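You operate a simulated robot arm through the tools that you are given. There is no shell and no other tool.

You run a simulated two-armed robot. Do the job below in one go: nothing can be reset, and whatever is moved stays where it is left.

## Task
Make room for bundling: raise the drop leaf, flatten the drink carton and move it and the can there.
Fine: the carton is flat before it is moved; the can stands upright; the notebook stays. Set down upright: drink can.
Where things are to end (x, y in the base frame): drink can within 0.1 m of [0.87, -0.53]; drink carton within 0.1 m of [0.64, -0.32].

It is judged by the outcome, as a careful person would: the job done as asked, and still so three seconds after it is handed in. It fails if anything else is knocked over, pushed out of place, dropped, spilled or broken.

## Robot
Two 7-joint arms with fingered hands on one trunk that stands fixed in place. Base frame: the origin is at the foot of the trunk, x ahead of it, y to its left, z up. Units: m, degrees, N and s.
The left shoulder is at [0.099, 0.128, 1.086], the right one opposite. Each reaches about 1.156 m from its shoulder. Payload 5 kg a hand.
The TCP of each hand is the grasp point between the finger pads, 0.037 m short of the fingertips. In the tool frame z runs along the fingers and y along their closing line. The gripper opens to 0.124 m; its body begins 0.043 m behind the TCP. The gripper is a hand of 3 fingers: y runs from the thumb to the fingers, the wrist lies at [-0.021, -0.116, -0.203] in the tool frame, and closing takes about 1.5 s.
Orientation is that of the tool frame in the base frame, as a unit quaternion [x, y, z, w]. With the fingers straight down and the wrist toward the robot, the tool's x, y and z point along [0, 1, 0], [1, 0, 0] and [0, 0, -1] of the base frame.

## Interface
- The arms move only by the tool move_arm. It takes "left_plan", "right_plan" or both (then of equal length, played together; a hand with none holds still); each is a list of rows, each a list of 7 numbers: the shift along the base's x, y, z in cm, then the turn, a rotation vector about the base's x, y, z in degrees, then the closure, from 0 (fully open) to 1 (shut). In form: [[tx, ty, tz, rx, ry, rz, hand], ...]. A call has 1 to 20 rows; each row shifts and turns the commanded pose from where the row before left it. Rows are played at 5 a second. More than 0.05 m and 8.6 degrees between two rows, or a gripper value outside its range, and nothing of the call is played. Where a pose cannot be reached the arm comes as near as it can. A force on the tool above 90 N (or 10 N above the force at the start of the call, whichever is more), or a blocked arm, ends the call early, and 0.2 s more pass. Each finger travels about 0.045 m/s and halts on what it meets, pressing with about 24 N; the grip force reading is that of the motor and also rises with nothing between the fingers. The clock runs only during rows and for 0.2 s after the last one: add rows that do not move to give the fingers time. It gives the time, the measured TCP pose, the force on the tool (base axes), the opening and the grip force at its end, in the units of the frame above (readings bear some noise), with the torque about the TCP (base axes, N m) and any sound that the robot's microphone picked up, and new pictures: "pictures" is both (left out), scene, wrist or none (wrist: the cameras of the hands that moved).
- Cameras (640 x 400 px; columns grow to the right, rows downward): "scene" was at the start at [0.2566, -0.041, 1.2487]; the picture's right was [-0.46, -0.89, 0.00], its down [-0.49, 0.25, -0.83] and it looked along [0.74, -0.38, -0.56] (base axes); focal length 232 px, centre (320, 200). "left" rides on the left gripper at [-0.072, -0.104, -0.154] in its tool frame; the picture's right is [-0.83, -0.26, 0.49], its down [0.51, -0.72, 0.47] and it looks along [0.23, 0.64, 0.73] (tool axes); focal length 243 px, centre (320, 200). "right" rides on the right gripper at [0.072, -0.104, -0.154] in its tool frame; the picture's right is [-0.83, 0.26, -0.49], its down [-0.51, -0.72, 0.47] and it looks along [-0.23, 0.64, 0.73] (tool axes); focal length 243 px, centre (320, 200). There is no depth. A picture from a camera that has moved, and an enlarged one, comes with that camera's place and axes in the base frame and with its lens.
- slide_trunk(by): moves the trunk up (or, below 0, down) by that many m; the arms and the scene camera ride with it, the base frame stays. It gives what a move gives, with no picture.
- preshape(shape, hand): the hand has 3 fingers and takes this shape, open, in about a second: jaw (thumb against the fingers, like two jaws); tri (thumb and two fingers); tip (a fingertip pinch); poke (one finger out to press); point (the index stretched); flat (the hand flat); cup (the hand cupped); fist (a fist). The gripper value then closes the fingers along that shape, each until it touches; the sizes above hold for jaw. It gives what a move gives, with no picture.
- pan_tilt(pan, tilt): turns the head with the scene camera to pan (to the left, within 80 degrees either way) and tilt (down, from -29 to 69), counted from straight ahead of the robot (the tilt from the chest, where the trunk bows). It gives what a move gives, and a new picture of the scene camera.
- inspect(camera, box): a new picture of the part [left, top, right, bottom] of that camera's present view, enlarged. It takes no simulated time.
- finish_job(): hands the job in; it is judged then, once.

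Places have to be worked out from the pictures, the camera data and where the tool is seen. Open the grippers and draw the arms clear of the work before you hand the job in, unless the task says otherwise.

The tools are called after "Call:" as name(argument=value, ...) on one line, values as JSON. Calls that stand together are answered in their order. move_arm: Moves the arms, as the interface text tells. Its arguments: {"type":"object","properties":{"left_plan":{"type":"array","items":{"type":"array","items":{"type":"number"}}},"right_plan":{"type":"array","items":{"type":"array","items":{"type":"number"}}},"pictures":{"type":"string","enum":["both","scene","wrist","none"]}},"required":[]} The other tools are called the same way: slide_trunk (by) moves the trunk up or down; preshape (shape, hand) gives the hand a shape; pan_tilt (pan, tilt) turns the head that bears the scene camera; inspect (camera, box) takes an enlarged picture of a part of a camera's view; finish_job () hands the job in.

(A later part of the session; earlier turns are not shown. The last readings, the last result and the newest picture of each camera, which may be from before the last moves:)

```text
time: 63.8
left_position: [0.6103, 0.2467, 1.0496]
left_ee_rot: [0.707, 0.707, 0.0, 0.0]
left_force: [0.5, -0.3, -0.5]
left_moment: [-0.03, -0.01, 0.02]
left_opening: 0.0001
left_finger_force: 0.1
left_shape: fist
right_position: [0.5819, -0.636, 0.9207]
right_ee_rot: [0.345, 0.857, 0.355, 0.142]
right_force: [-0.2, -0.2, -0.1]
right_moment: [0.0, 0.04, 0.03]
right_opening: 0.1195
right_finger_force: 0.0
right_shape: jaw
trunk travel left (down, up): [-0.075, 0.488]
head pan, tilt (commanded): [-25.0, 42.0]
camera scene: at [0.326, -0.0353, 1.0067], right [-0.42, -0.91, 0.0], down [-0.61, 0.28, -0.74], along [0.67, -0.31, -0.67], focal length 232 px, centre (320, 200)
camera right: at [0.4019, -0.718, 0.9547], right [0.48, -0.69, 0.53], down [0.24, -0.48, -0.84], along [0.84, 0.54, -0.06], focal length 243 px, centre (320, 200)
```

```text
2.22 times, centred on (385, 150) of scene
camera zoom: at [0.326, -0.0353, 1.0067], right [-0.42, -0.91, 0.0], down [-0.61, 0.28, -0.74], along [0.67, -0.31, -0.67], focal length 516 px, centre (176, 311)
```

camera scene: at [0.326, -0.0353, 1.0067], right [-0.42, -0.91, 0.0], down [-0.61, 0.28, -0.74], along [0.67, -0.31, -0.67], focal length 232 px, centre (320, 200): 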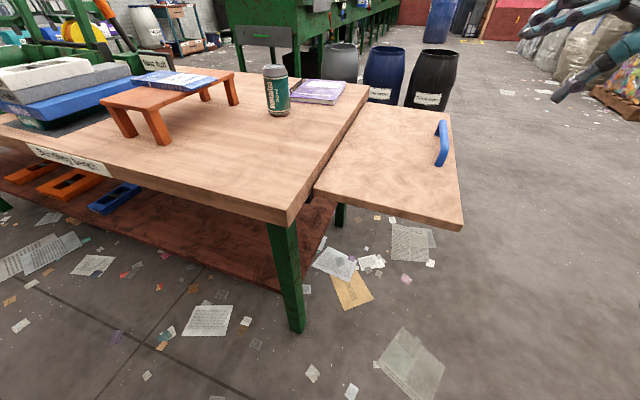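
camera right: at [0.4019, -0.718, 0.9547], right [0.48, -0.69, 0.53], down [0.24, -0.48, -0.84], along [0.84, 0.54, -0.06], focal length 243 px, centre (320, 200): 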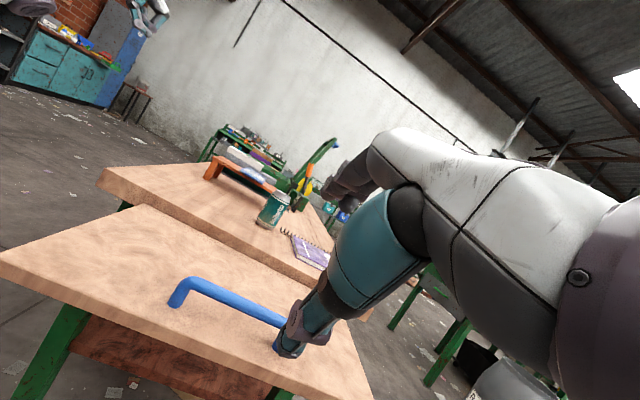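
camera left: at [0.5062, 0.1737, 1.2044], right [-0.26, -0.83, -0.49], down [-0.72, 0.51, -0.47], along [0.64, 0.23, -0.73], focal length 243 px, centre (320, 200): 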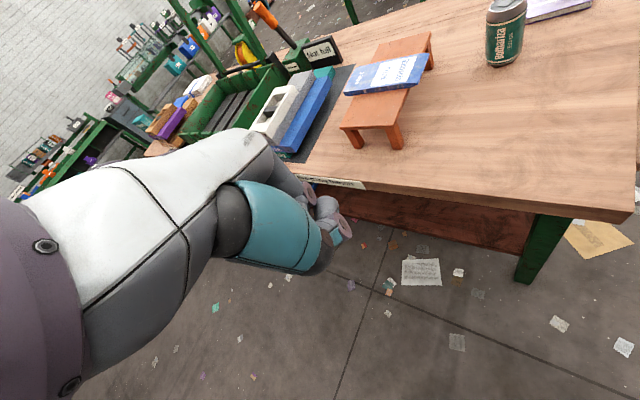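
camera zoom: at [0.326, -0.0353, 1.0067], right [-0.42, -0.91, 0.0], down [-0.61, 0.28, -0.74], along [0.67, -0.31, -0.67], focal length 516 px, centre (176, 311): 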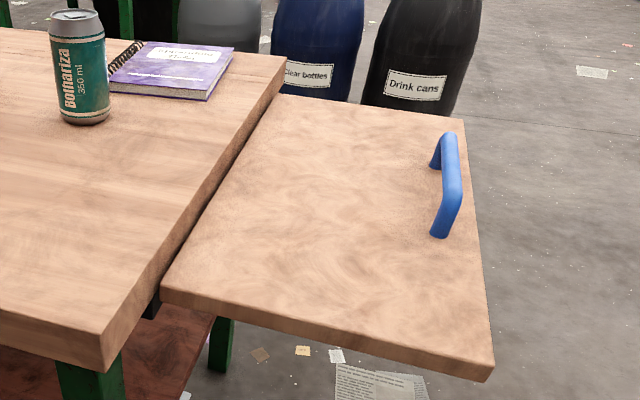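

The leaf is level and free again. Now I raise the trunk 0.3 m so that both elbows stay well above the leaf during the can and carton moves.

Call:
slide_trunk(by=0.3)

Call:
pan_tilt(pan=-20, tilt=40)

```text
time: 66.8
left_position: [0.6103, 0.2451, 1.3478]
left_ee_rot: [0.708, 0.707, 0.0, 0.0]
left_force: [-0.2, -0.1, 0.3]
left_moment: [0.04, 0.01, -0.02]
left_opening: 0.0
left_finger_force: 0.1
left_shape: fist
right_position: [0.582, -0.6371, 1.219]
right_ee_rot: [0.346, 0.856, 0.357, 0.143]
right_force: [-1.1, -0.1, 0.2]
right_moment: [-0.02, 0.03, 0.04]
right_opening: 0.1238
right_finger_force: 0.1
right_shape: jaw
trunk travel left (down, up): [-0.375, 0.188]
head pan, tilt (commanded): [-25.0, 42.0]
```

```text
time: 67.4
left_position: [0.6098, 0.246, 1.3489]
left_ee_rot: [0.707, 0.707, 0.0, -0.001]
left_force: [0.1, -1.0, 0.0]
left_moment: [-0.02, -0.01, 0.01]
left_opening: 0.0002
left_finger_force: 0.1
left_shape: fist
right_position: [0.5829, -0.6369, 1.2191]
right_ee_rot: [0.346, 0.856, 0.355, 0.143]
right_force: [-0.1, -0.3, 0.1]
right_moment: [0.04, -0.01, -0.01]
right_opening: 0.1237
right_finger_force: 0.1
right_shape: jaw
trunk travel left (down, up): [-0.375, 0.188]
head pan, tilt (commanded): [-20.0, 40.0]
camera scene: at [0.2331, -0.0295, 1.3401], right [-0.34, -0.94, 0.0], down [-0.6, 0.22, -0.77], along [0.72, -0.26, -0.64], focal length 232 px, centre (320, 200)
```

scene: 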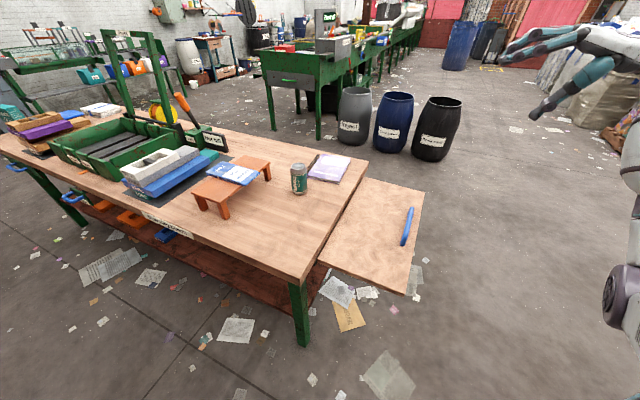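

Good overview: leaf up, can at its place. I move the right hand high over to the can, turning it vertical, and check the elbow's height.

Call:
move_arm(right_plan=[[3.11, 3.25, 0, -5.41, 5.2, 0, 0], [3.11, 3.25, 0, -5.41, 5.2, 0, 0], [3.11, 3.25, 0, -5.41, 5.2, 0, 0], [3.11, 3.25, 0, -5.41, 5.2, 0, 0], [3.11, 3.25, -1, -5.41, 5.2, 0, 0], [3.11, 3.25, -1.5, -5.41, 5.2, 0, 0], [3.11, 3.25, -1.5, 0, 0, 0, 0], [3.11, 3.25, -1.5, 0, 0, 0, 0], [3.11, 3.25, -1.5, 0, 0, 0, 0], [3.11, 3.25, -1.5, 0, 0, 0, 0], [3.11, 3.25, -1.5, 0, 0, 0, 0], [3.11, 3.25, -1.5, 0, 0, 0, 0], [3.1, 3.25, -1.5, 0, 0, 0, 0], [0, 0, 0, 0, 0, 0, 0]], pictures="both")

```text
time: 70.4
left_position: [0.6078, 0.2446, 1.3496]
left_ee_rot: [0.707, 0.707, 0.0, -0.001]
left_force: [0.8, -0.4, 0.7]
left_moment: [-0.01, 0.01, 0.03]
left_opening: 0.0001
left_finger_force: 0.0
left_shape: fist
right_position: [0.984, -0.2162, 1.0921]
right_ee_rot: [0.374, 0.927, 0.001, 0.0]
right_force: [-0.3, 0.4, -0.4]
right_moment: [0.0, -0.01, -0.01]
right_opening: 0.1237
right_finger_force: 0.1
right_shape: jaw
trunk travel left (down, up): [-0.375, 0.188]
head pan, tilt (commanded): [-20.0, 40.0]
camera scene: at [0.2323, -0.0304, 1.3403], right [-0.34, -0.94, 0.0], down [-0.6, 0.22, -0.77], along [0.72, -0.26, -0.64], focal length 232 px, centre (320, 200)
camera right: at [0.8586, -0.241, 1.2458], right [0.78, -0.39, 0.49], down [-0.14, -0.87, -0.47], along [0.61, 0.3, -0.73], focal length 243 px, centre (320, 200)
```

scene: 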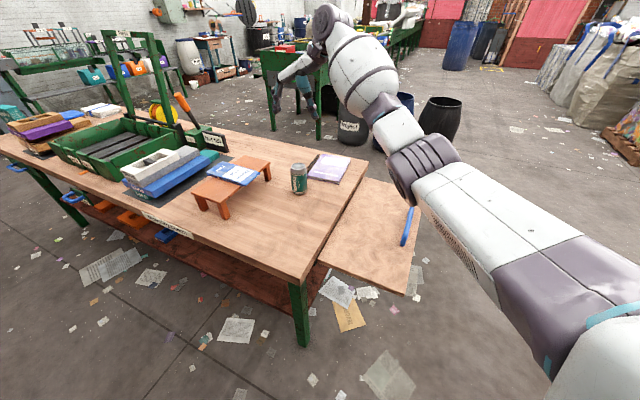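
right: 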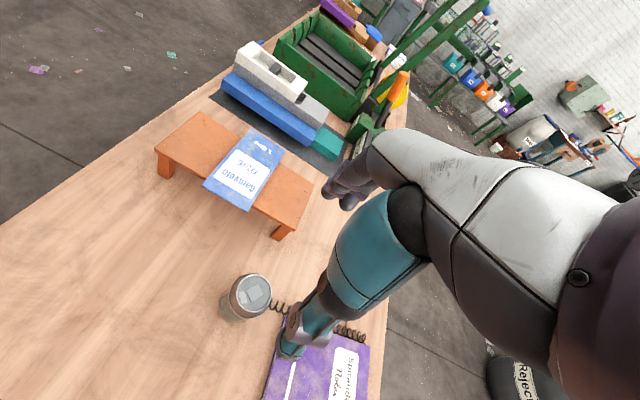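

I descend partway (TCP to z≈0.89) and check the elbow and leaf.

Call:
move_arm(right_plan=[[0, 0, -4, 0, 0, 0, 0], [0, 0, -4, 0, 0, 0, 0], [0, 0, -4, 0, 0, 0, 0], [0, 0, -4, 0, 0, 0, 0], [0, 0, -4, 0, 0, 0, 0], [0, 0, 0, 0, 0, 0, 0]], pictures="both")

Call:
inspect(camera="right", box=[200, 140, 400, 360])

```text
time: 71.8
left_position: [0.6086, 0.2449, 1.3504]
left_ee_rot: [0.707, 0.707, 0.0, 0.0]
left_force: [-0.4, 0.0, -0.4]
left_moment: [-0.02, -0.02, 0.0]
left_opening: 0.0
left_finger_force: 0.0
left_shape: fist
right_position: [0.9846, -0.2155, 0.8909]
right_ee_rot: [0.374, 0.927, 0.0, 0.001]
right_force: [-0.3, -0.2, -1.1]
right_moment: [0.0, -0.01, -0.01]
right_opening: 0.1241
right_finger_force: 0.0
right_shape: jaw
trunk travel left (down, up): [-0.375, 0.188]
head pan, tilt (commanded): [-20.0, 40.0]
camera scene: at [0.2325, -0.0292, 1.3403], right [-0.34, -0.94, 0.0], down [-0.6, 0.22, -0.77], along [0.72, -0.26, -0.64], focal length 232 px, centre (320, 200)
camera right: at [0.8586, -0.2398, 1.0437], right [0.78, -0.39, 0.49], down [-0.13, -0.87, -0.47], along [0.61, 0.3, -0.73], focal length 243 px, centre (320, 200)
```

scene: 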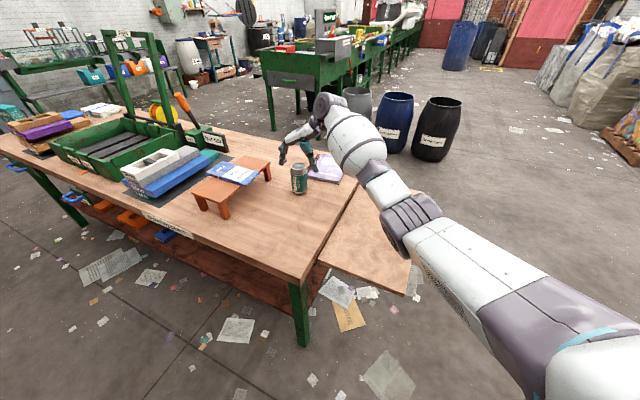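
right: 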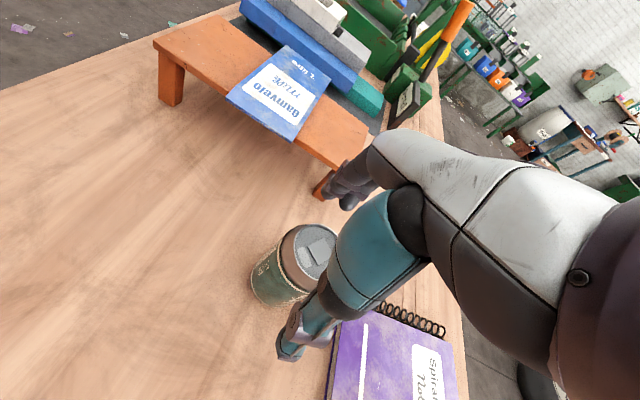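

```text
1.82 times, centred on (300, 250) of right
camera zoom: at [0.8586, -0.2398, 1.0437], right [0.78, -0.39, 0.49], down [-0.13, -0.87, -0.47], along [0.61, 0.3, -0.73], focal length 441 px, centre (356, 109)
```

zoom: 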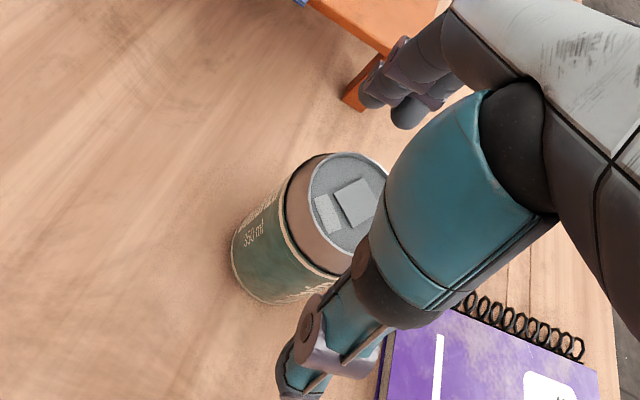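

Elbow is now ~0.25 m above the leaf, which is still level. I finish the descent and grip the can.

Call:
move_arm(right_plan=[[0.15, 0.1, -2, 0, 0, 0, 0], [0, 0, -2, 0, 0, 0, 0], [0, 0, -2, 0, 0, 0, 0], [0, 0, 0, 0, 0, 0, 0], [0, 0, 0, 0, 0, 0, 0.3], [0, 0, 0, 0, 0, 0, 0.5], [0, 0, 0, 0, 0, 0, 0.7], [0, 0, 0, 0, 0, 0, 0.9], [0, 0, 0, 0, 0, 0, 1], [0, 0, 0, 0, 0, 0, 1], [0, 0, 0, 0, 0, 0, 1]], pictures="both")

Call:
inspect(camera="scene", box=[260, 90, 440, 300])

```text
time: 74.2
left_position: [0.6097, 0.2446, 1.3493]
left_ee_rot: [0.707, 0.707, 0.0, 0.0]
left_force: [0.4, -0.4, -1.0]
left_moment: [0.0, -0.01, 0.01]
left_opening: 0.0
left_finger_force: 0.0
left_shape: fist
right_position: [0.9883, -0.2133, 0.8312]
right_ee_rot: [0.374, 0.928, 0.0, 0.001]
right_force: [0.4, -0.1, 0.1]
right_moment: [-0.01, 0.0, 0.0]
right_opening: 0.0577
right_finger_force: 24.0
right_shape: jaw
trunk travel left (down, up): [-0.375, 0.188]
head pan, tilt (commanded): [-20.0, 40.0]
camera scene: at [0.2331, -0.0294, 1.3401], right [-0.34, -0.94, 0.0], down [-0.6, 0.22, -0.77], along [0.72, -0.26, -0.64], focal length 232 px, centre (320, 200)
camera right: at [0.8622, -0.2384, 0.9841], right [0.78, -0.39, 0.49], down [-0.14, -0.87, -0.47], along [0.61, 0.3, -0.73], focal length 243 px, centre (320, 200)
```

scene: 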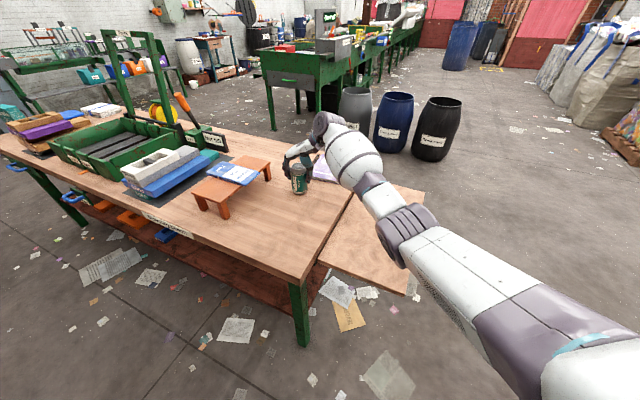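
right: 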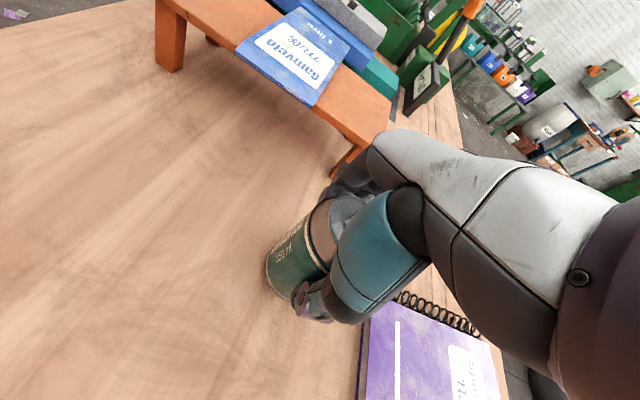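

```text
1.90 times, centred on (350, 195) of scene
camera zoom: at [0.2331, -0.0294, 1.3401], right [-0.34, -0.94, 0.0], down [-0.6, 0.22, -0.77], along [0.72, -0.26, -0.64], focal length 442 px, centre (263, 210)
```

zoom: 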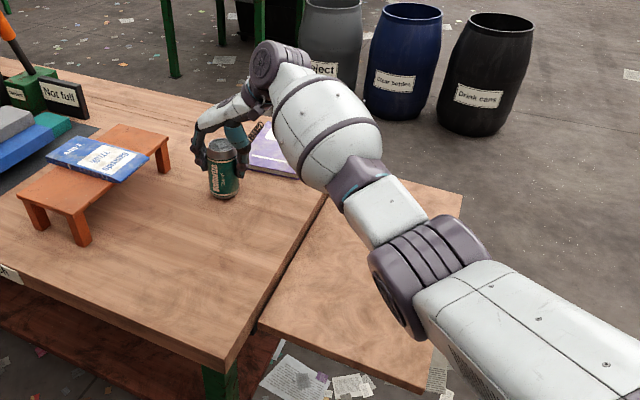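

Can gripped, leaf still level. I lift it 12 cm.

Call:
move_arm(right_plan=[[0, 0, 2, 0, 0, 0, 1], [0, 0, 3, 0, 0, 0, 1], [0, 0, 4, 0, 0, 0, 1], [0, 0, 4, 0, 0, 0, 1], [0, 0, 0, 0, 0, 0, 1]], pictures="both")

```text
time: 75.4
left_position: [0.6108, 0.2446, 1.3486]
left_ee_rot: [0.707, 0.707, 0.0, 0.001]
left_force: [0.2, -0.4, 0.6]
left_moment: [0.01, 0.02, 0.0]
left_opening: 0.0002
left_finger_force: 0.0
left_shape: fist
right_position: [0.9888, -0.2152, 0.96]
right_ee_rot: [0.374, 0.927, 0.0, 0.0]
right_force: [0.1, 0.1, -0.6]
right_moment: [0.01, 0.02, 0.01]
right_opening: 0.0576
right_finger_force: 24.2
right_shape: jaw
trunk travel left (down, up): [-0.375, 0.188]
head pan, tilt (commanded): [-20.0, 40.0]
camera scene: at [0.2338, -0.0298, 1.3399], right [-0.34, -0.94, 0.0], down [-0.6, 0.22, -0.77], along [0.72, -0.26, -0.64], focal length 232 px, centre (320, 200)
camera right: at [0.8643, -0.2401, 1.114], right [0.78, -0.39, 0.49], down [-0.14, -0.87, -0.47], along [0.61, 0.3, -0.73], focal length 243 px, centre (320, 200)
```

scene: 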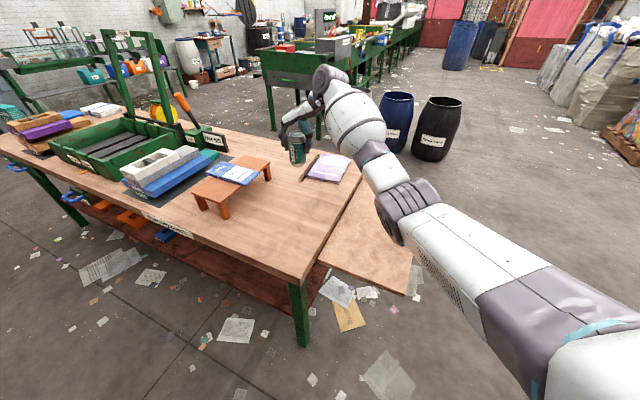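
right: 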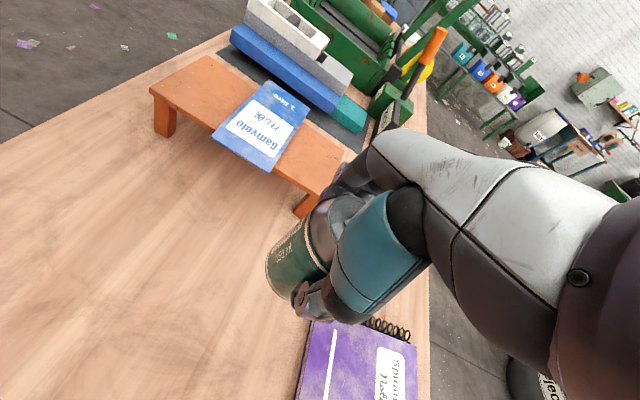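

The can is lifted cleanly, upright. I carry it across, above the notebook, to over (0.87,-0.53).

Call:
move_arm(right_plan=[[-1.48, -3.93, 0, 0, 0, 0, 1], [-1.48, -3.93, 0, 0, 0, 0, 1], [-1.48, -3.93, 0, 0, 0, 0, 1], [-1.48, -3.93, 0, 0, 0, 0, 1], [-1.48, -3.93, 0, 0, 0, 0, 1], [-1.48, -3.93, 0, 0, 0, 0, 1], [-1.48, -3.93, 0, 0, 0, 0, 1], [-1.48, -3.93, 0, 0, 0, 0, 1], [0, 0, 0, 0, 0, 0, 1]], pictures="both")

Call:
inspect(camera="scene", box=[280, 80, 520, 320])

```text
time: 77.4
left_position: [0.6105, 0.247, 1.3483]
left_ee_rot: [0.707, 0.707, 0.0, 0.001]
left_force: [-0.2, -0.1, 0.0]
left_moment: [0.0, 0.02, -0.04]
left_opening: 0.0
left_finger_force: 0.1
left_shape: fist
right_position: [0.8719, -0.5278, 0.9575]
right_ee_rot: [0.374, 0.927, -0.001, 0.0]
right_force: [-0.2, -0.7, -0.2]
right_moment: [-0.04, 0.01, -0.05]
right_opening: 0.0577
right_finger_force: 24.7
right_shape: jaw
trunk travel left (down, up): [-0.375, 0.188]
head pan, tilt (commanded): [-20.0, 40.0]
camera scene: at [0.2335, -0.0289, 1.3401], right [-0.34, -0.94, 0.0], down [-0.6, 0.22, -0.77], along [0.72, -0.26, -0.64], focal length 232 px, centre (320, 200)
camera right: at [0.7449, -0.5534, 1.1114], right [0.78, -0.39, 0.49], down [-0.14, -0.87, -0.47], along [0.61, 0.3, -0.73], focal length 243 px, centre (320, 200)
```

scene: 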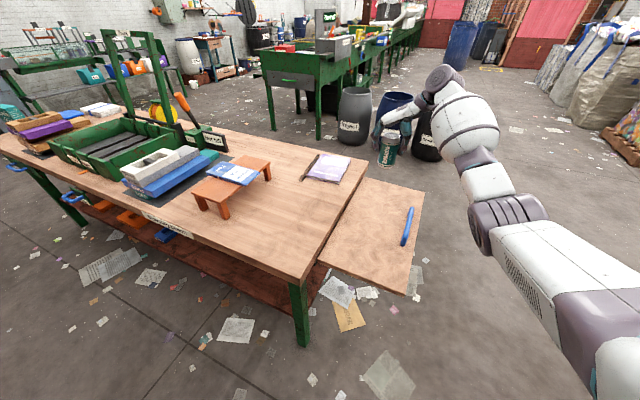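
right: 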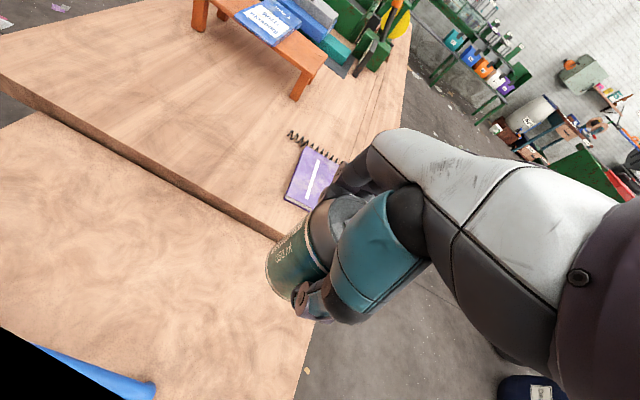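

```text
1.67 times, centred on (400, 200) of scene
camera zoom: at [0.2335, -0.0289, 1.3401], right [-0.34, -0.94, 0.0], down [-0.6, 0.22, -0.77], along [0.72, -0.26, -0.64], focal length 387 px, centre (187, 200)
```

zoom: 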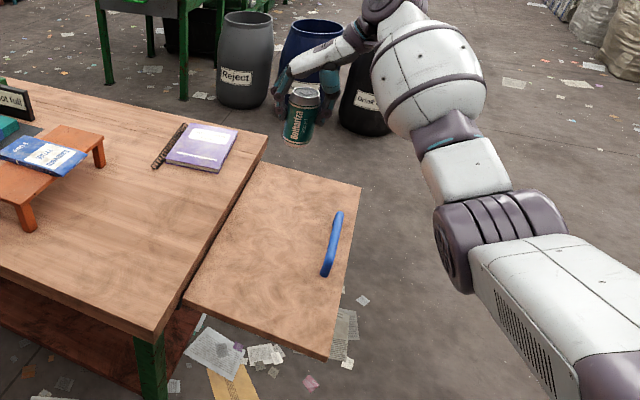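

The can hangs over the leaf about 9–10 cm from its far edge. I lower it to just above the leaf (TCP z≈0.808, expected touch-down near 0.789).

Call:
move_arm(right_plan=[[-0.1, -0.2, -3.8, 0, 0, 0, 1], [0, 0, -3.8, 0, 0, 0, 1], [0, 0, -3.8, 0, 0, 0, 1], [0, 0, -2.5, 0, 0, 0, 1], [0, 0, -1.3, 0, 0, 0, 1], [0, 0, 0, 0, 0, 0, 1]], pictures="both")

Call:
inspect(camera="scene", box=[320, 100, 520, 260])

Call:
inspect(camera="right", box=[200, 180, 380, 360])

```text
time: 78.8
left_position: [0.6099, 0.2458, 1.3491]
left_ee_rot: [0.707, 0.707, 0.0, 0.0]
left_force: [0.7, -0.4, -0.3]
left_moment: [0.02, -0.02, -0.01]
left_opening: 0.0001
left_finger_force: 0.0
left_shape: fist
right_position: [0.8682, -0.5304, 0.8071]
right_ee_rot: [0.374, 0.927, 0.001, 0.001]
right_force: [0.4, 0.3, 0.9]
right_moment: [-0.04, -0.02, 0.01]
right_opening: 0.0576
right_finger_force: 23.9
right_shape: jaw
trunk travel left (down, up): [-0.375, 0.188]
head pan, tilt (commanded): [-20.0, 40.0]
camera scene: at [0.233, -0.0295, 1.3402], right [-0.34, -0.94, 0.0], down [-0.6, 0.22, -0.77], along [0.72, -0.26, -0.64], focal length 232 px, centre (320, 200)
camera right: at [0.7429, -0.5545, 0.9606], right [0.78, -0.39, 0.49], down [-0.14, -0.87, -0.47], along [0.61, 0.3, -0.73], focal length 243 px, centre (320, 200)
```

scene: 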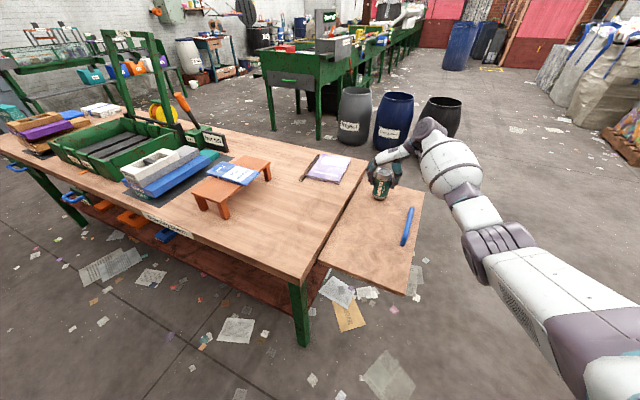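
right: 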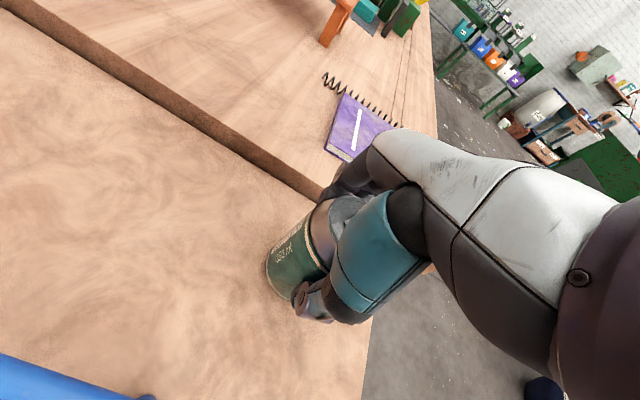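

```text
2.50 times, centred on (420, 180) of scene
camera zoom: at [0.233, -0.0295, 1.3402], right [-0.34, -0.94, 0.0], down [-0.6, 0.22, -0.77], along [0.72, -0.26, -0.64], focal length 580 px, centre (70, 250)
```

zoom: 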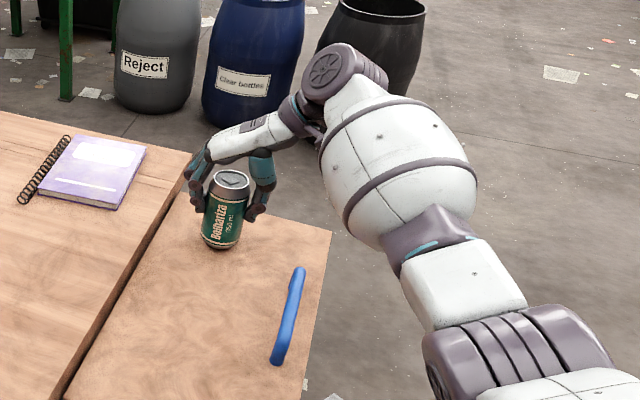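

```text
2.22 times, centred on (290, 270) of right
camera zoom: at [0.7429, -0.5545, 0.9606], right [0.78, -0.39, 0.49], down [-0.14, -0.87, -0.47], along [0.61, 0.3, -0.73], focal length 539 px, centre (387, 44)
```

zoom: 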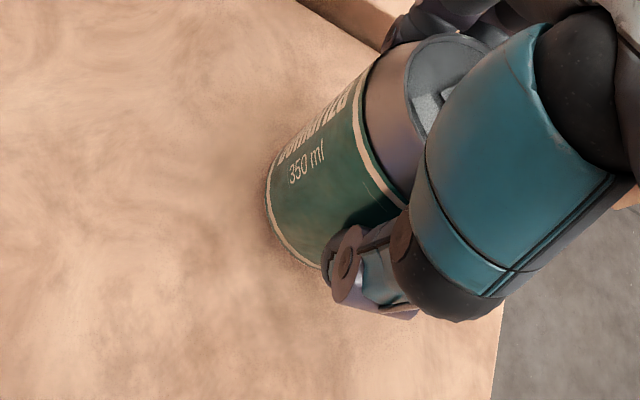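

Very close to touch-down. I lower in small steps watching the vertical force.

Call:
move_arm(right_plan=[[0, 0, -0.4, 0, 0, 0, 1], [0, 0, -0.4, 0, 0, 0, 1], [0, 0, 0, 0, 0, 0, 1]], pictures="none")

Call:
inspect(camera="scene", box=[320, 100, 520, 260])

```text
time: 79.6
left_position: [0.6082, 0.2455, 1.3483]
left_ee_rot: [0.707, 0.707, 0.0, 0.0]
left_force: [0.1, -0.5, -0.1]
left_moment: [0.0, 0.01, -0.03]
left_opening: 0.0
left_finger_force: 0.1
left_shape: fist
right_position: [0.8684, -0.5299, 0.801]
right_ee_rot: [0.375, 0.927, 0.0, 0.001]
right_force: [-1.1, -0.7, 10.6]
right_moment: [0.12, -0.1, 0.04]
right_opening: 0.0579
right_finger_force: 23.9
right_shape: jaw
trunk travel left (down, up): [-0.375, 0.188]
head pan, tilt (commanded): [-20.0, 40.0]
```

```text
2.50 times, centred on (420, 180) of scene
camera zoom: at [0.2318, -0.0289, 1.3405], right [-0.34, -0.94, 0.0], down [-0.6, 0.22, -0.77], along [0.72, -0.26, -0.64], focal length 580 px, centre (70, 250)
```

zoom: 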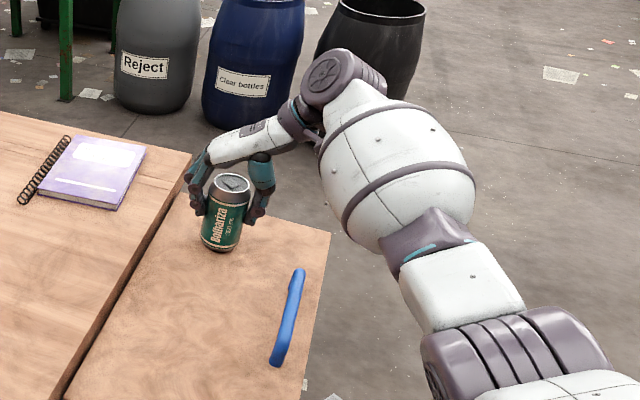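

It touches (10.6 N at TCP 0.801) and the leaf holds. I ease up 3 mm to take the load off, then open the fingers.

Call:
move_arm(right_plan=[[0, 0, 0.25, 0, 0, 0, 1], [0, 0, 0.1, 0, 0, 0, 1], [0, 0, 0, 0, 0, 0, 1]], pictures="none")

```text
time: 80.4
left_position: [0.6093, 0.2459, 1.3493]
left_ee_rot: [0.707, 0.707, 0.0, 0.0]
left_force: [-0.6, 0.7, 0.8]
left_moment: [0.0, -0.01, -0.04]
left_opening: 0.0
left_finger_force: 0.0
left_shape: fist
right_position: [0.8674, -0.5306, 0.8034]
right_ee_rot: [0.373, 0.928, -0.001, 0.0]
right_force: [0.2, 0.3, 1.7]
right_moment: [0.05, -0.08, -0.01]
right_opening: 0.0578
right_finger_force: 24.7
right_shape: jaw
trunk travel left (down, up): [-0.375, 0.188]
head pan, tilt (commanded): [-20.0, 40.0]
```

Only 1.7 N of contact remains, so the can rests on the leaf. I open the hand.

Call:
move_arm(right_plan=[[0, 0, 0, 0, 0, 0, 0.5], [0, 0, 0, 0, 0, 0, 0.35], [0, 0, 0, 0, 0, 0, 0.2], [0, 0, 0, 0, 0, 0, 0], [0, 0, 0, 0, 0, 0, 0], [0, 0, 0, 0, 0, 0, 0]], pictures="both")

Call:
inspect(camera="scene", box=[320, 100, 520, 260])

```text
time: 81.8
left_position: [0.6105, 0.2464, 1.3487]
left_ee_rot: [0.707, 0.707, 0.0, 0.0]
left_force: [0.3, -0.1, 0.0]
left_moment: [0.01, 0.06, 0.01]
left_opening: 0.0
left_finger_force: 0.0
left_shape: fist
right_position: [0.8679, -0.5302, 0.8032]
right_ee_rot: [0.374, 0.927, 0.0, 0.0]
right_force: [-0.4, -0.3, -0.1]
right_moment: [-0.02, 0.02, -0.03]
right_opening: 0.1236
right_finger_force: 0.1
right_shape: jaw
trunk travel left (down, up): [-0.375, 0.188]
head pan, tilt (commanded): [-20.0, 40.0]
camera scene: at [0.233, -0.0294, 1.3402], right [-0.34, -0.94, 0.0], down [-0.6, 0.22, -0.77], along [0.72, -0.26, -0.64], focal length 232 px, centre (320, 200)
camera right: at [0.7428, -0.555, 0.956], right [0.78, -0.39, 0.49], down [-0.14, -0.87, -0.47], along [0.61, 0.3, -0.73], focal length 243 px, centre (320, 200)
```

scene: 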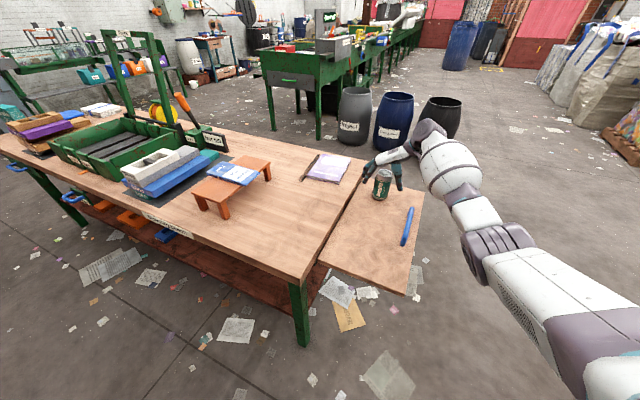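
right: 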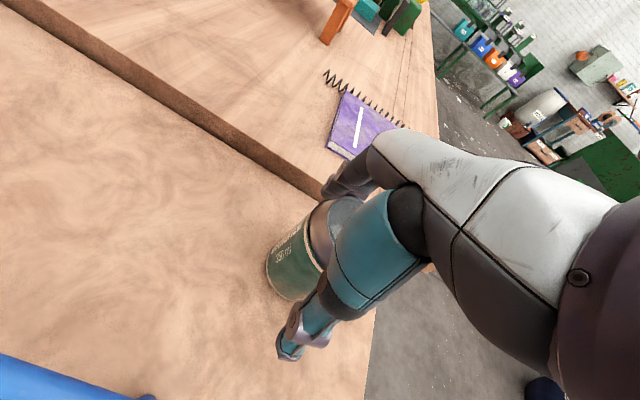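

```text
2.50 times, centred on (420, 180) of scene
camera zoom: at [0.233, -0.0294, 1.3402], right [-0.34, -0.94, 0.0], down [-0.6, 0.22, -0.77], along [0.72, -0.26, -0.64], focal length 580 px, centre (70, 250)
```

zoom: 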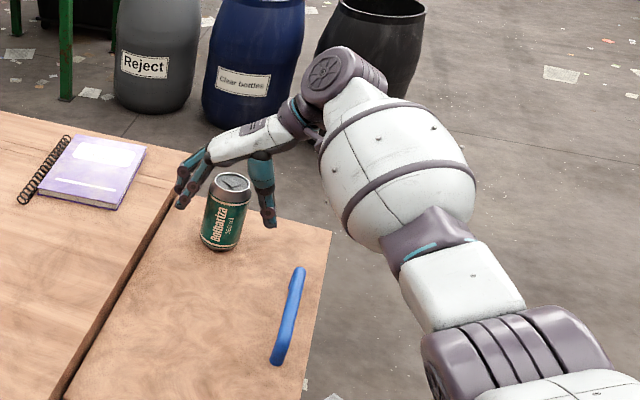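

Can stands upright on the leaf at about (0.868,-0.530). I raise the right hand straight up and then swing it out to the right, out of the way.

Call:
move_arm(right_plan=[[0, 0, 2, 0, 0, 0, 0], [0, 0, 3, 0, 0, 0, 0], [0, 0, 4, 0, 0, 0, 0], [0, 0, 4.5, 0, 0, 0, 0], [0, 0, 4.5, 0, 0, 0, 0], [0, 0, 4.5, 0, 0, 0, 0], [0, 0, 4.5, 0, 0, 0, 0], [0, 0, 4.5, 0, 0, 0, 0], [0, 0, 4.5, 0, 0, 0, 0], [-3, -3, 2, 0, 0, 0, 0], [-3.5, -3, 0, 0, 0, 0, 0], [-3.5, -3, 0, 0, 0, 0, 0], [-3.5, -3, 0, 0, 0, 0, 0], [-3.5, -3, 0, 0, 0, 0, 0], [-3.5, -3, 0, 0, 0, 0, 0], [-3.5, -3, 0, 0, 0, 0, 0], [-3.5, -3, 0, 0, 0, 0, 0]], pictures="both")

Call:
inspect(camera="scene", box=[290, 100, 490, 320])

```text
time: 85.4
left_position: [0.6083, 0.244, 1.3499]
left_ee_rot: [0.708, 0.707, 0.001, 0.0]
left_force: [-0.3, -0.1, 0.1]
left_moment: [-0.01, 0.0, -0.02]
left_opening: 0.0001
left_finger_force: 0.1
left_shape: fist
right_position: [0.592, -0.7707, 1.1849]
right_ee_rot: [0.374, 0.928, 0.002, 0.001]
right_force: [-0.4, -0.7, -0.1]
right_moment: [0.03, -0.03, -0.01]
right_opening: 0.1239
right_finger_force: 0.1
right_shape: jaw
trunk travel left (down, up): [-0.375, 0.188]
head pan, tilt (commanded): [-20.0, 40.0]
camera scene: at [0.2312, -0.03, 1.3405], right [-0.34, -0.94, 0.0], down [-0.6, 0.22, -0.77], along [0.72, -0.26, -0.64], focal length 232 px, centre (320, 200)
camera right: at [0.4666, -0.7953, 1.3378], right [0.78, -0.39, 0.49], down [-0.13, -0.87, -0.47], along [0.61, 0.3, -0.73], focal length 243 px, centre (320, 200)
```

scene: 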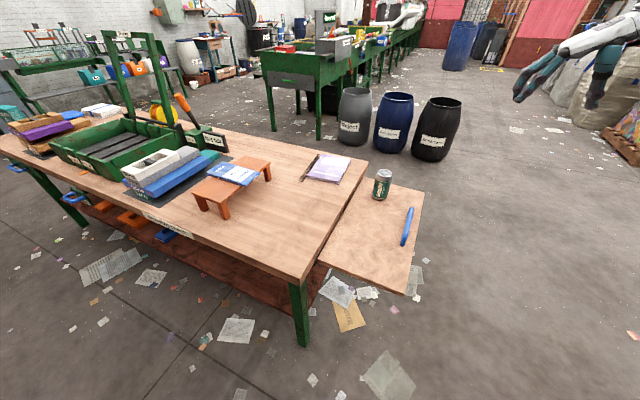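
right: 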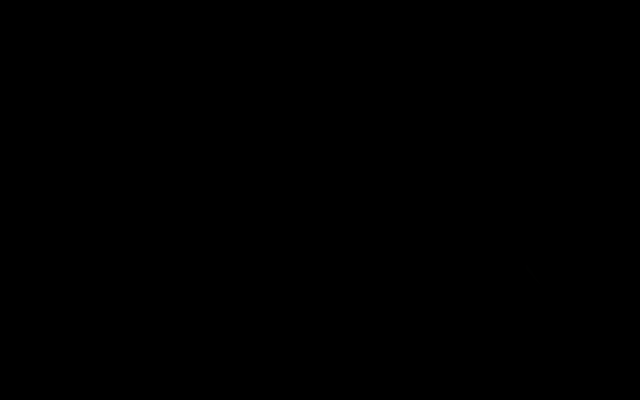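

```text
1.82 times, centred on (390, 210) of scene
camera zoom: at [0.2312, -0.03, 1.3405], right [-0.34, -0.94, 0.0], down [-0.6, 0.22, -0.77], along [0.72, -0.26, -0.64], focal length 422 px, centre (193, 182)
```

zoom: 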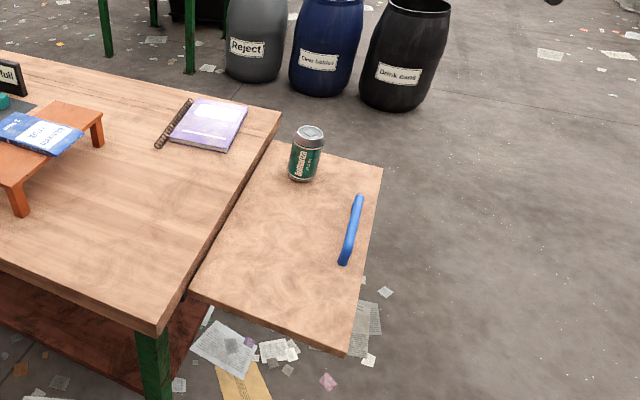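

The can is in place and the leaf still level. Now the left hand: I return it to the jaw shape for gripping the flat carton across its ~9 cm width.

Call:
preshape(shape="jaw", hand="left")

Call:
move_arm(left_plan=[[3.4, -1.7, -1, 0, 0, -7.5, 0], [3.4, -1.7, -1, 0, 0, -7.5, 0], [3.4, -1.7, -1.5, 0, 0, -7.5, 0], [3.4, -1.7, -2, 0, 0, -7.5, 0], [3.4, -1.7, -2.5, 0, 0, -7.5, 0], [3.4, -1.7, -2.5, 0, 0, -7.5, 0], [3.4, -1.7, -2.5, 0, 0, 0, 0], [3.4, -1.7, -2.5, 0, 0, 0, 0], [3.4, -1.7, -2.5, 0, 0, 0, 0], [3.4, -1.7, -2.5, 0, 0, 0, 0], [3.4, -1.7, -2.5, 0, 0, 0, 0], [3.4, -1.7, -2.5, 0, 0, 0, 0], [3.4, -1.7, -2.5, 0, 0, 0, 0], [0, 0, 0, 0, 0, 0, 0]], pictures="both")

```text
time: 86.3
left_position: [0.6098, 0.2457, 1.3487]
left_ee_rot: [0.707, 0.707, 0.0, 0.0]
left_force: [0.3, -0.4, -0.5]
left_moment: [-0.01, -0.06, 0.02]
left_opening: 0.1235
left_finger_force: 0.1
left_shape: jaw
right_position: [0.5937, -0.7693, 1.1842]
right_ee_rot: [0.373, 0.928, 0.0, 0.0]
right_force: [0.5, -0.4, 0.2]
right_moment: [0.01, 0.0, -0.01]
right_opening: 0.1238
right_finger_force: 0.0
right_shape: jaw
trunk travel left (down, up): [-0.375, 0.188]
head pan, tilt (commanded): [-20.0, 40.0]
```

```text
time: 89.3
left_position: [1.0518, 0.0237, 1.0676]
left_ee_rot: [0.924, 0.383, 0.0, 0.001]
left_force: [0.1, 0.2, -0.2]
left_moment: [0.01, -0.03, 0.0]
left_opening: 0.1238
left_finger_force: 0.1
left_shape: jaw
right_position: [0.5941, -0.7681, 1.1845]
right_ee_rot: [0.374, 0.927, 0.0, 0.0]
right_force: [0.5, 0.6, 0.3]
right_moment: [-0.03, 0.0, -0.02]
right_opening: 0.1238
right_finger_force: 0.1
right_shape: jaw
trunk travel left (down, up): [-0.375, 0.188]
head pan, tilt (commanded): [-20.0, 40.0]
camera scene: at [0.2325, -0.0283, 1.3403], right [-0.34, -0.94, 0.0], down [-0.6, 0.22, -0.77], along [0.72, -0.26, -0.64], focal length 232 px, centre (320, 200)
camera left: at [0.9275, 0.0468, 1.222], right [-0.77, -0.4, -0.49], down [-0.15, 0.87, -0.47], along [0.62, -0.29, -0.73], focal length 243 px, centre (320, 200)
```

scene: 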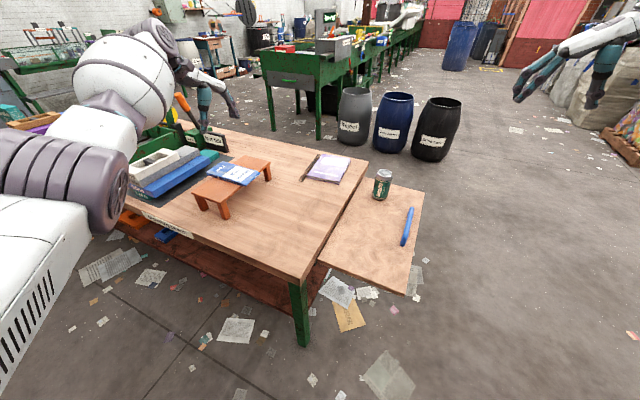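
left: 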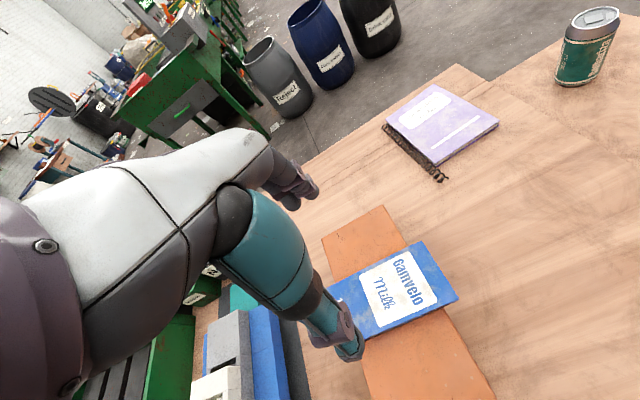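

The hand is above the carton region at the right yaw. I zoom to place the carton corners and riser edges precisely.

Call:
inspect(camera="left", box=[290, 190, 510, 400])

Call:
inspect(camera="scene", box=[150, 90, 330, 230])

```text
1.90 times, centred on (400, 295) of left
camera zoom: at [0.9275, 0.0468, 1.222], right [-0.77, -0.4, -0.49], down [-0.15, 0.87, -0.47], along [0.62, -0.29, -0.73], focal length 462 px, centre (168, 19)
```

zoom: 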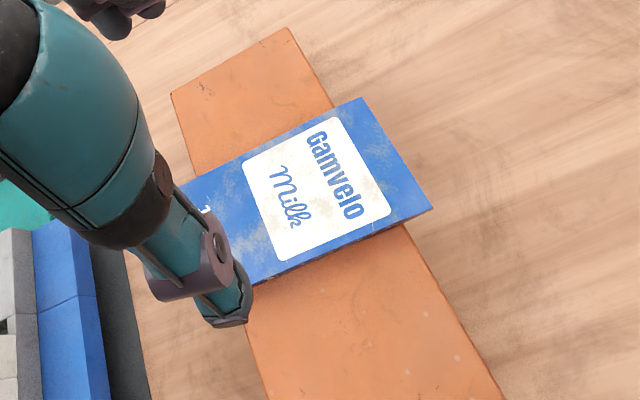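

```text
2.86 times, centred on (240, 160) of scene
camera zoom: at [0.2325, -0.0283, 1.3403], right [-0.34, -0.94, 0.0], down [-0.6, 0.22, -0.77], along [0.72, -0.26, -0.64], focal length 663 px, centre (549, 314)
```

zoom: 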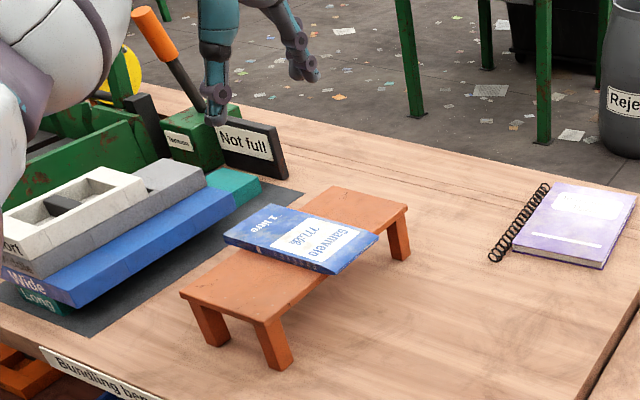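

Carton centre refits to (1.066,0.030), riser top z≈0.828. I centre the hand across the width and descend until the fingertips are ~2 cm above the riser.

Call:
move_arm(left_plan=[[1.0, 0.1, -3, 0, 0, 0, 0], [0, 0, -4, 0, 0, 0, 0], [0, 0, -4, 0, 0, 0, 0], [0, 0, -4, 0, 0, 0, 0.1], [0, 0, -2.5, 0, 0, 0, 0.1], [0, 0, 0, 0, 0, 0, 0.1]], pictures="both")

Call:
inspect(camera="scene", box=[150, 70, 330, 230])

Call:
inspect(camera="left", box=[230, 130, 480, 380])

```text
time: 90.7
left_position: [1.0603, 0.024, 0.8929]
left_ee_rot: [0.924, 0.383, 0.0, 0.0]
left_force: [-0.1, 0.3, 0.4]
left_moment: [0.01, 0.01, 0.03]
left_opening: 0.1114
left_finger_force: 0.0
left_shape: jaw
right_position: [0.5944, -0.7701, 1.1835]
right_ee_rot: [0.373, 0.928, 0.001, 0.001]
right_force: [-0.6, 0.1, 0.4]
right_moment: [0.02, -0.01, 0.03]
right_opening: 0.1241
right_finger_force: 0.1
right_shape: jaw
trunk travel left (down, up): [-0.375, 0.188]
head pan, tilt (commanded): [-20.0, 40.0]
camera scene: at [0.2327, -0.0297, 1.3402], right [-0.34, -0.94, 0.0], down [-0.6, 0.22, -0.77], along [0.72, -0.26, -0.64], focal length 232 px, centre (320, 200)
camera left: at [0.9357, 0.0477, 1.0483], right [-0.77, -0.4, -0.49], down [-0.15, 0.87, -0.47], along [0.62, -0.29, -0.73], focal length 243 px, centre (320, 200)
```

scene: 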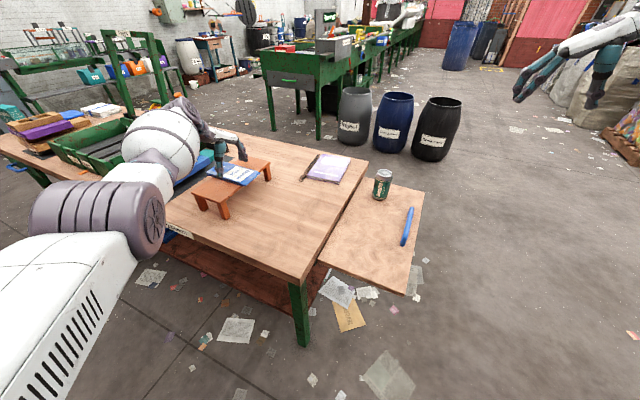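
left: 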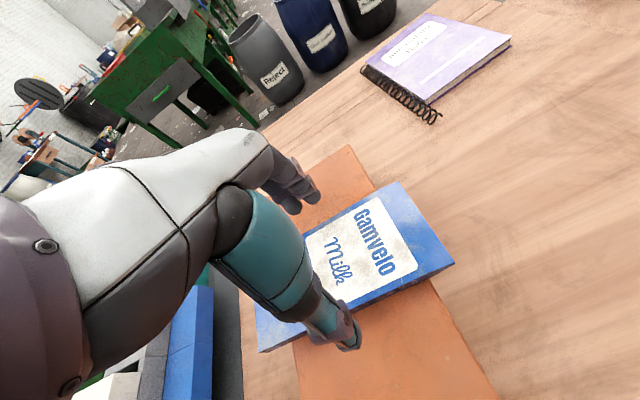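

```text
2.50 times, centred on (240, 150) of scene
camera zoom: at [0.2327, -0.0297, 1.3402], right [-0.34, -0.94, 0.0], down [-0.6, 0.22, -0.77], along [0.72, -0.26, -0.64], focal length 580 px, centre (520, 325)
```

zoom: 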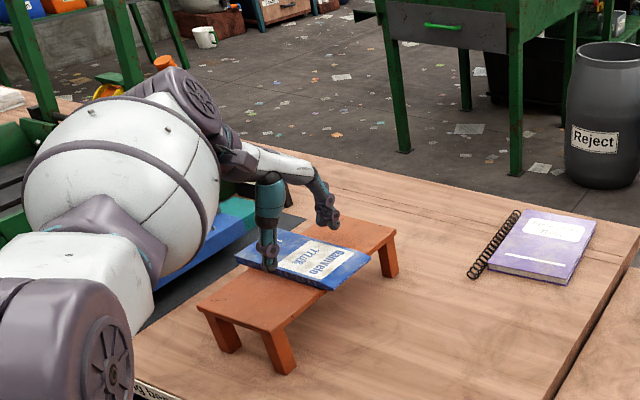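

```text
1.60 times, centred on (355, 255) of left
camera zoom: at [0.9357, 0.0477, 1.0483], right [-0.77, -0.4, -0.49], down [-0.15, 0.87, -0.47], along [0.62, -0.29, -0.73], focal length 388 px, centre (264, 112)
```

zoom: 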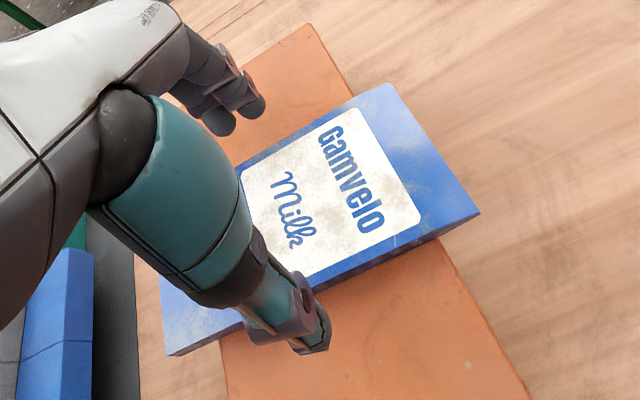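

Thumb and fingers straddle the carton's width. I lower in small steps to find the riser surface with the fingertips.

Call:
move_arm(left_plan=[[0, 0, -1, 0, 0, 0, 0.1], [0, 0, -0.8, 0, 0, 0, 0.1], [0, 0, -0.4, 0, 0, 0, 0.1], [0, 0, 0, 0, 0, 0, 0.1]], pictures="wrist")

Call:
inspect(camera="scene", box=[190, 100, 290, 200])

```text
time: 91.7
left_position: [1.0617, 0.0252, 0.8726]
left_ee_rot: [0.924, 0.383, -0.001, 0.0]
left_force: [0.2, 0.3, 0.6]
left_moment: [0.02, 0.01, -0.02]
left_opening: 0.1119
left_finger_force: 0.2
left_shape: jaw
right_position: [0.5938, -0.7689, 1.1847]
right_ee_rot: [0.374, 0.928, 0.001, 0.0]
right_force: [-1.5, 1.1, 0.7]
right_moment: [0.0, 0.02, 0.01]
right_opening: 0.1239
right_finger_force: 0.0
right_shape: jaw
trunk travel left (down, up): [-0.375, 0.188]
head pan, tilt (commanded): [-20.0, 40.0]
camera left: at [0.9363, 0.048, 1.027], right [-0.77, -0.4, -0.49], down [-0.15, 0.87, -0.47], along [0.62, -0.29, -0.73], focal length 243 px, centre (320, 200)
```

left: 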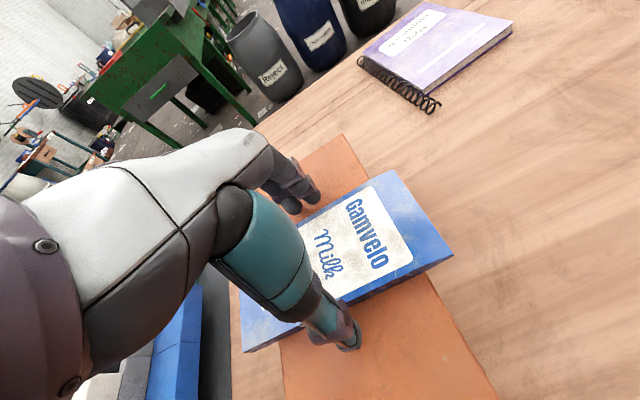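

```text
4.00 times, centred on (240, 150) of scene
camera zoom: at [0.2331, -0.0294, 1.3401], right [-0.34, -0.94, 0.0], down [-0.6, 0.22, -0.77], along [0.72, -0.26, -0.64], focal length 929 px, centre (640, 400)
```

zoom: 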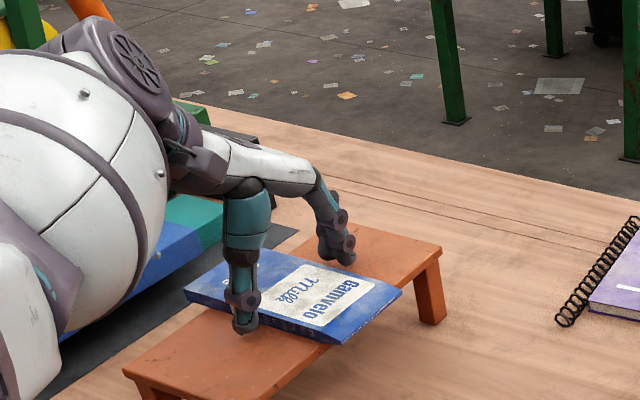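

Nearly down, no contact yet. Three more small steps.

Call:
move_arm(left_plan=[[0, 0, -0.3, 0, 0, 0, 0.1], [0, 0, -0.3, 0, 0, 0, 0.1], [0, 0, -0.2, 0, 0, 0, 0.1], [0, 0, 0, 0, 0, 0, 0.1]], pictures="none")

Call:
inspect(camera="scene", box=[190, 100, 290, 200])

```text
time: 92.7
left_position: [1.0604, 0.0262, 0.8665]
left_ee_rot: [0.924, 0.384, 0.002, 0.001]
left_force: [0.6, 2.5, 12.7]
left_moment: [-0.47, -0.73, 0.1]
left_opening: 0.1115
left_finger_force: 0.2
left_shape: jaw
right_position: [0.5921, -0.7702, 1.1859]
right_ee_rot: [0.374, 0.927, 0.001, 0.002]
right_force: [0.1, -0.4, 0.7]
right_moment: [0.01, -0.01, -0.02]
right_opening: 0.124
right_finger_force: 0.0
right_shape: jaw
trunk travel left (down, up): [-0.375, 0.188]
head pan, tilt (commanded): [-20.0, 40.0]
```

```text
4.00 times, centred on (240, 150) of scene
camera zoom: at [0.2311, -0.0292, 1.3406], right [-0.34, -0.94, 0.0], down [-0.6, 0.22, -0.77], along [0.72, -0.26, -0.64], focal length 929 px, centre (640, 400)
```

zoom: 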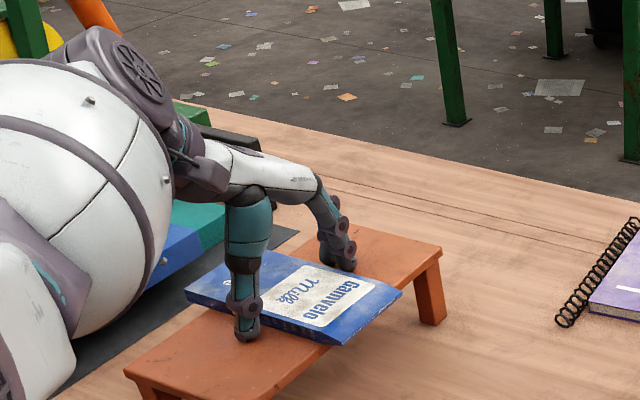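

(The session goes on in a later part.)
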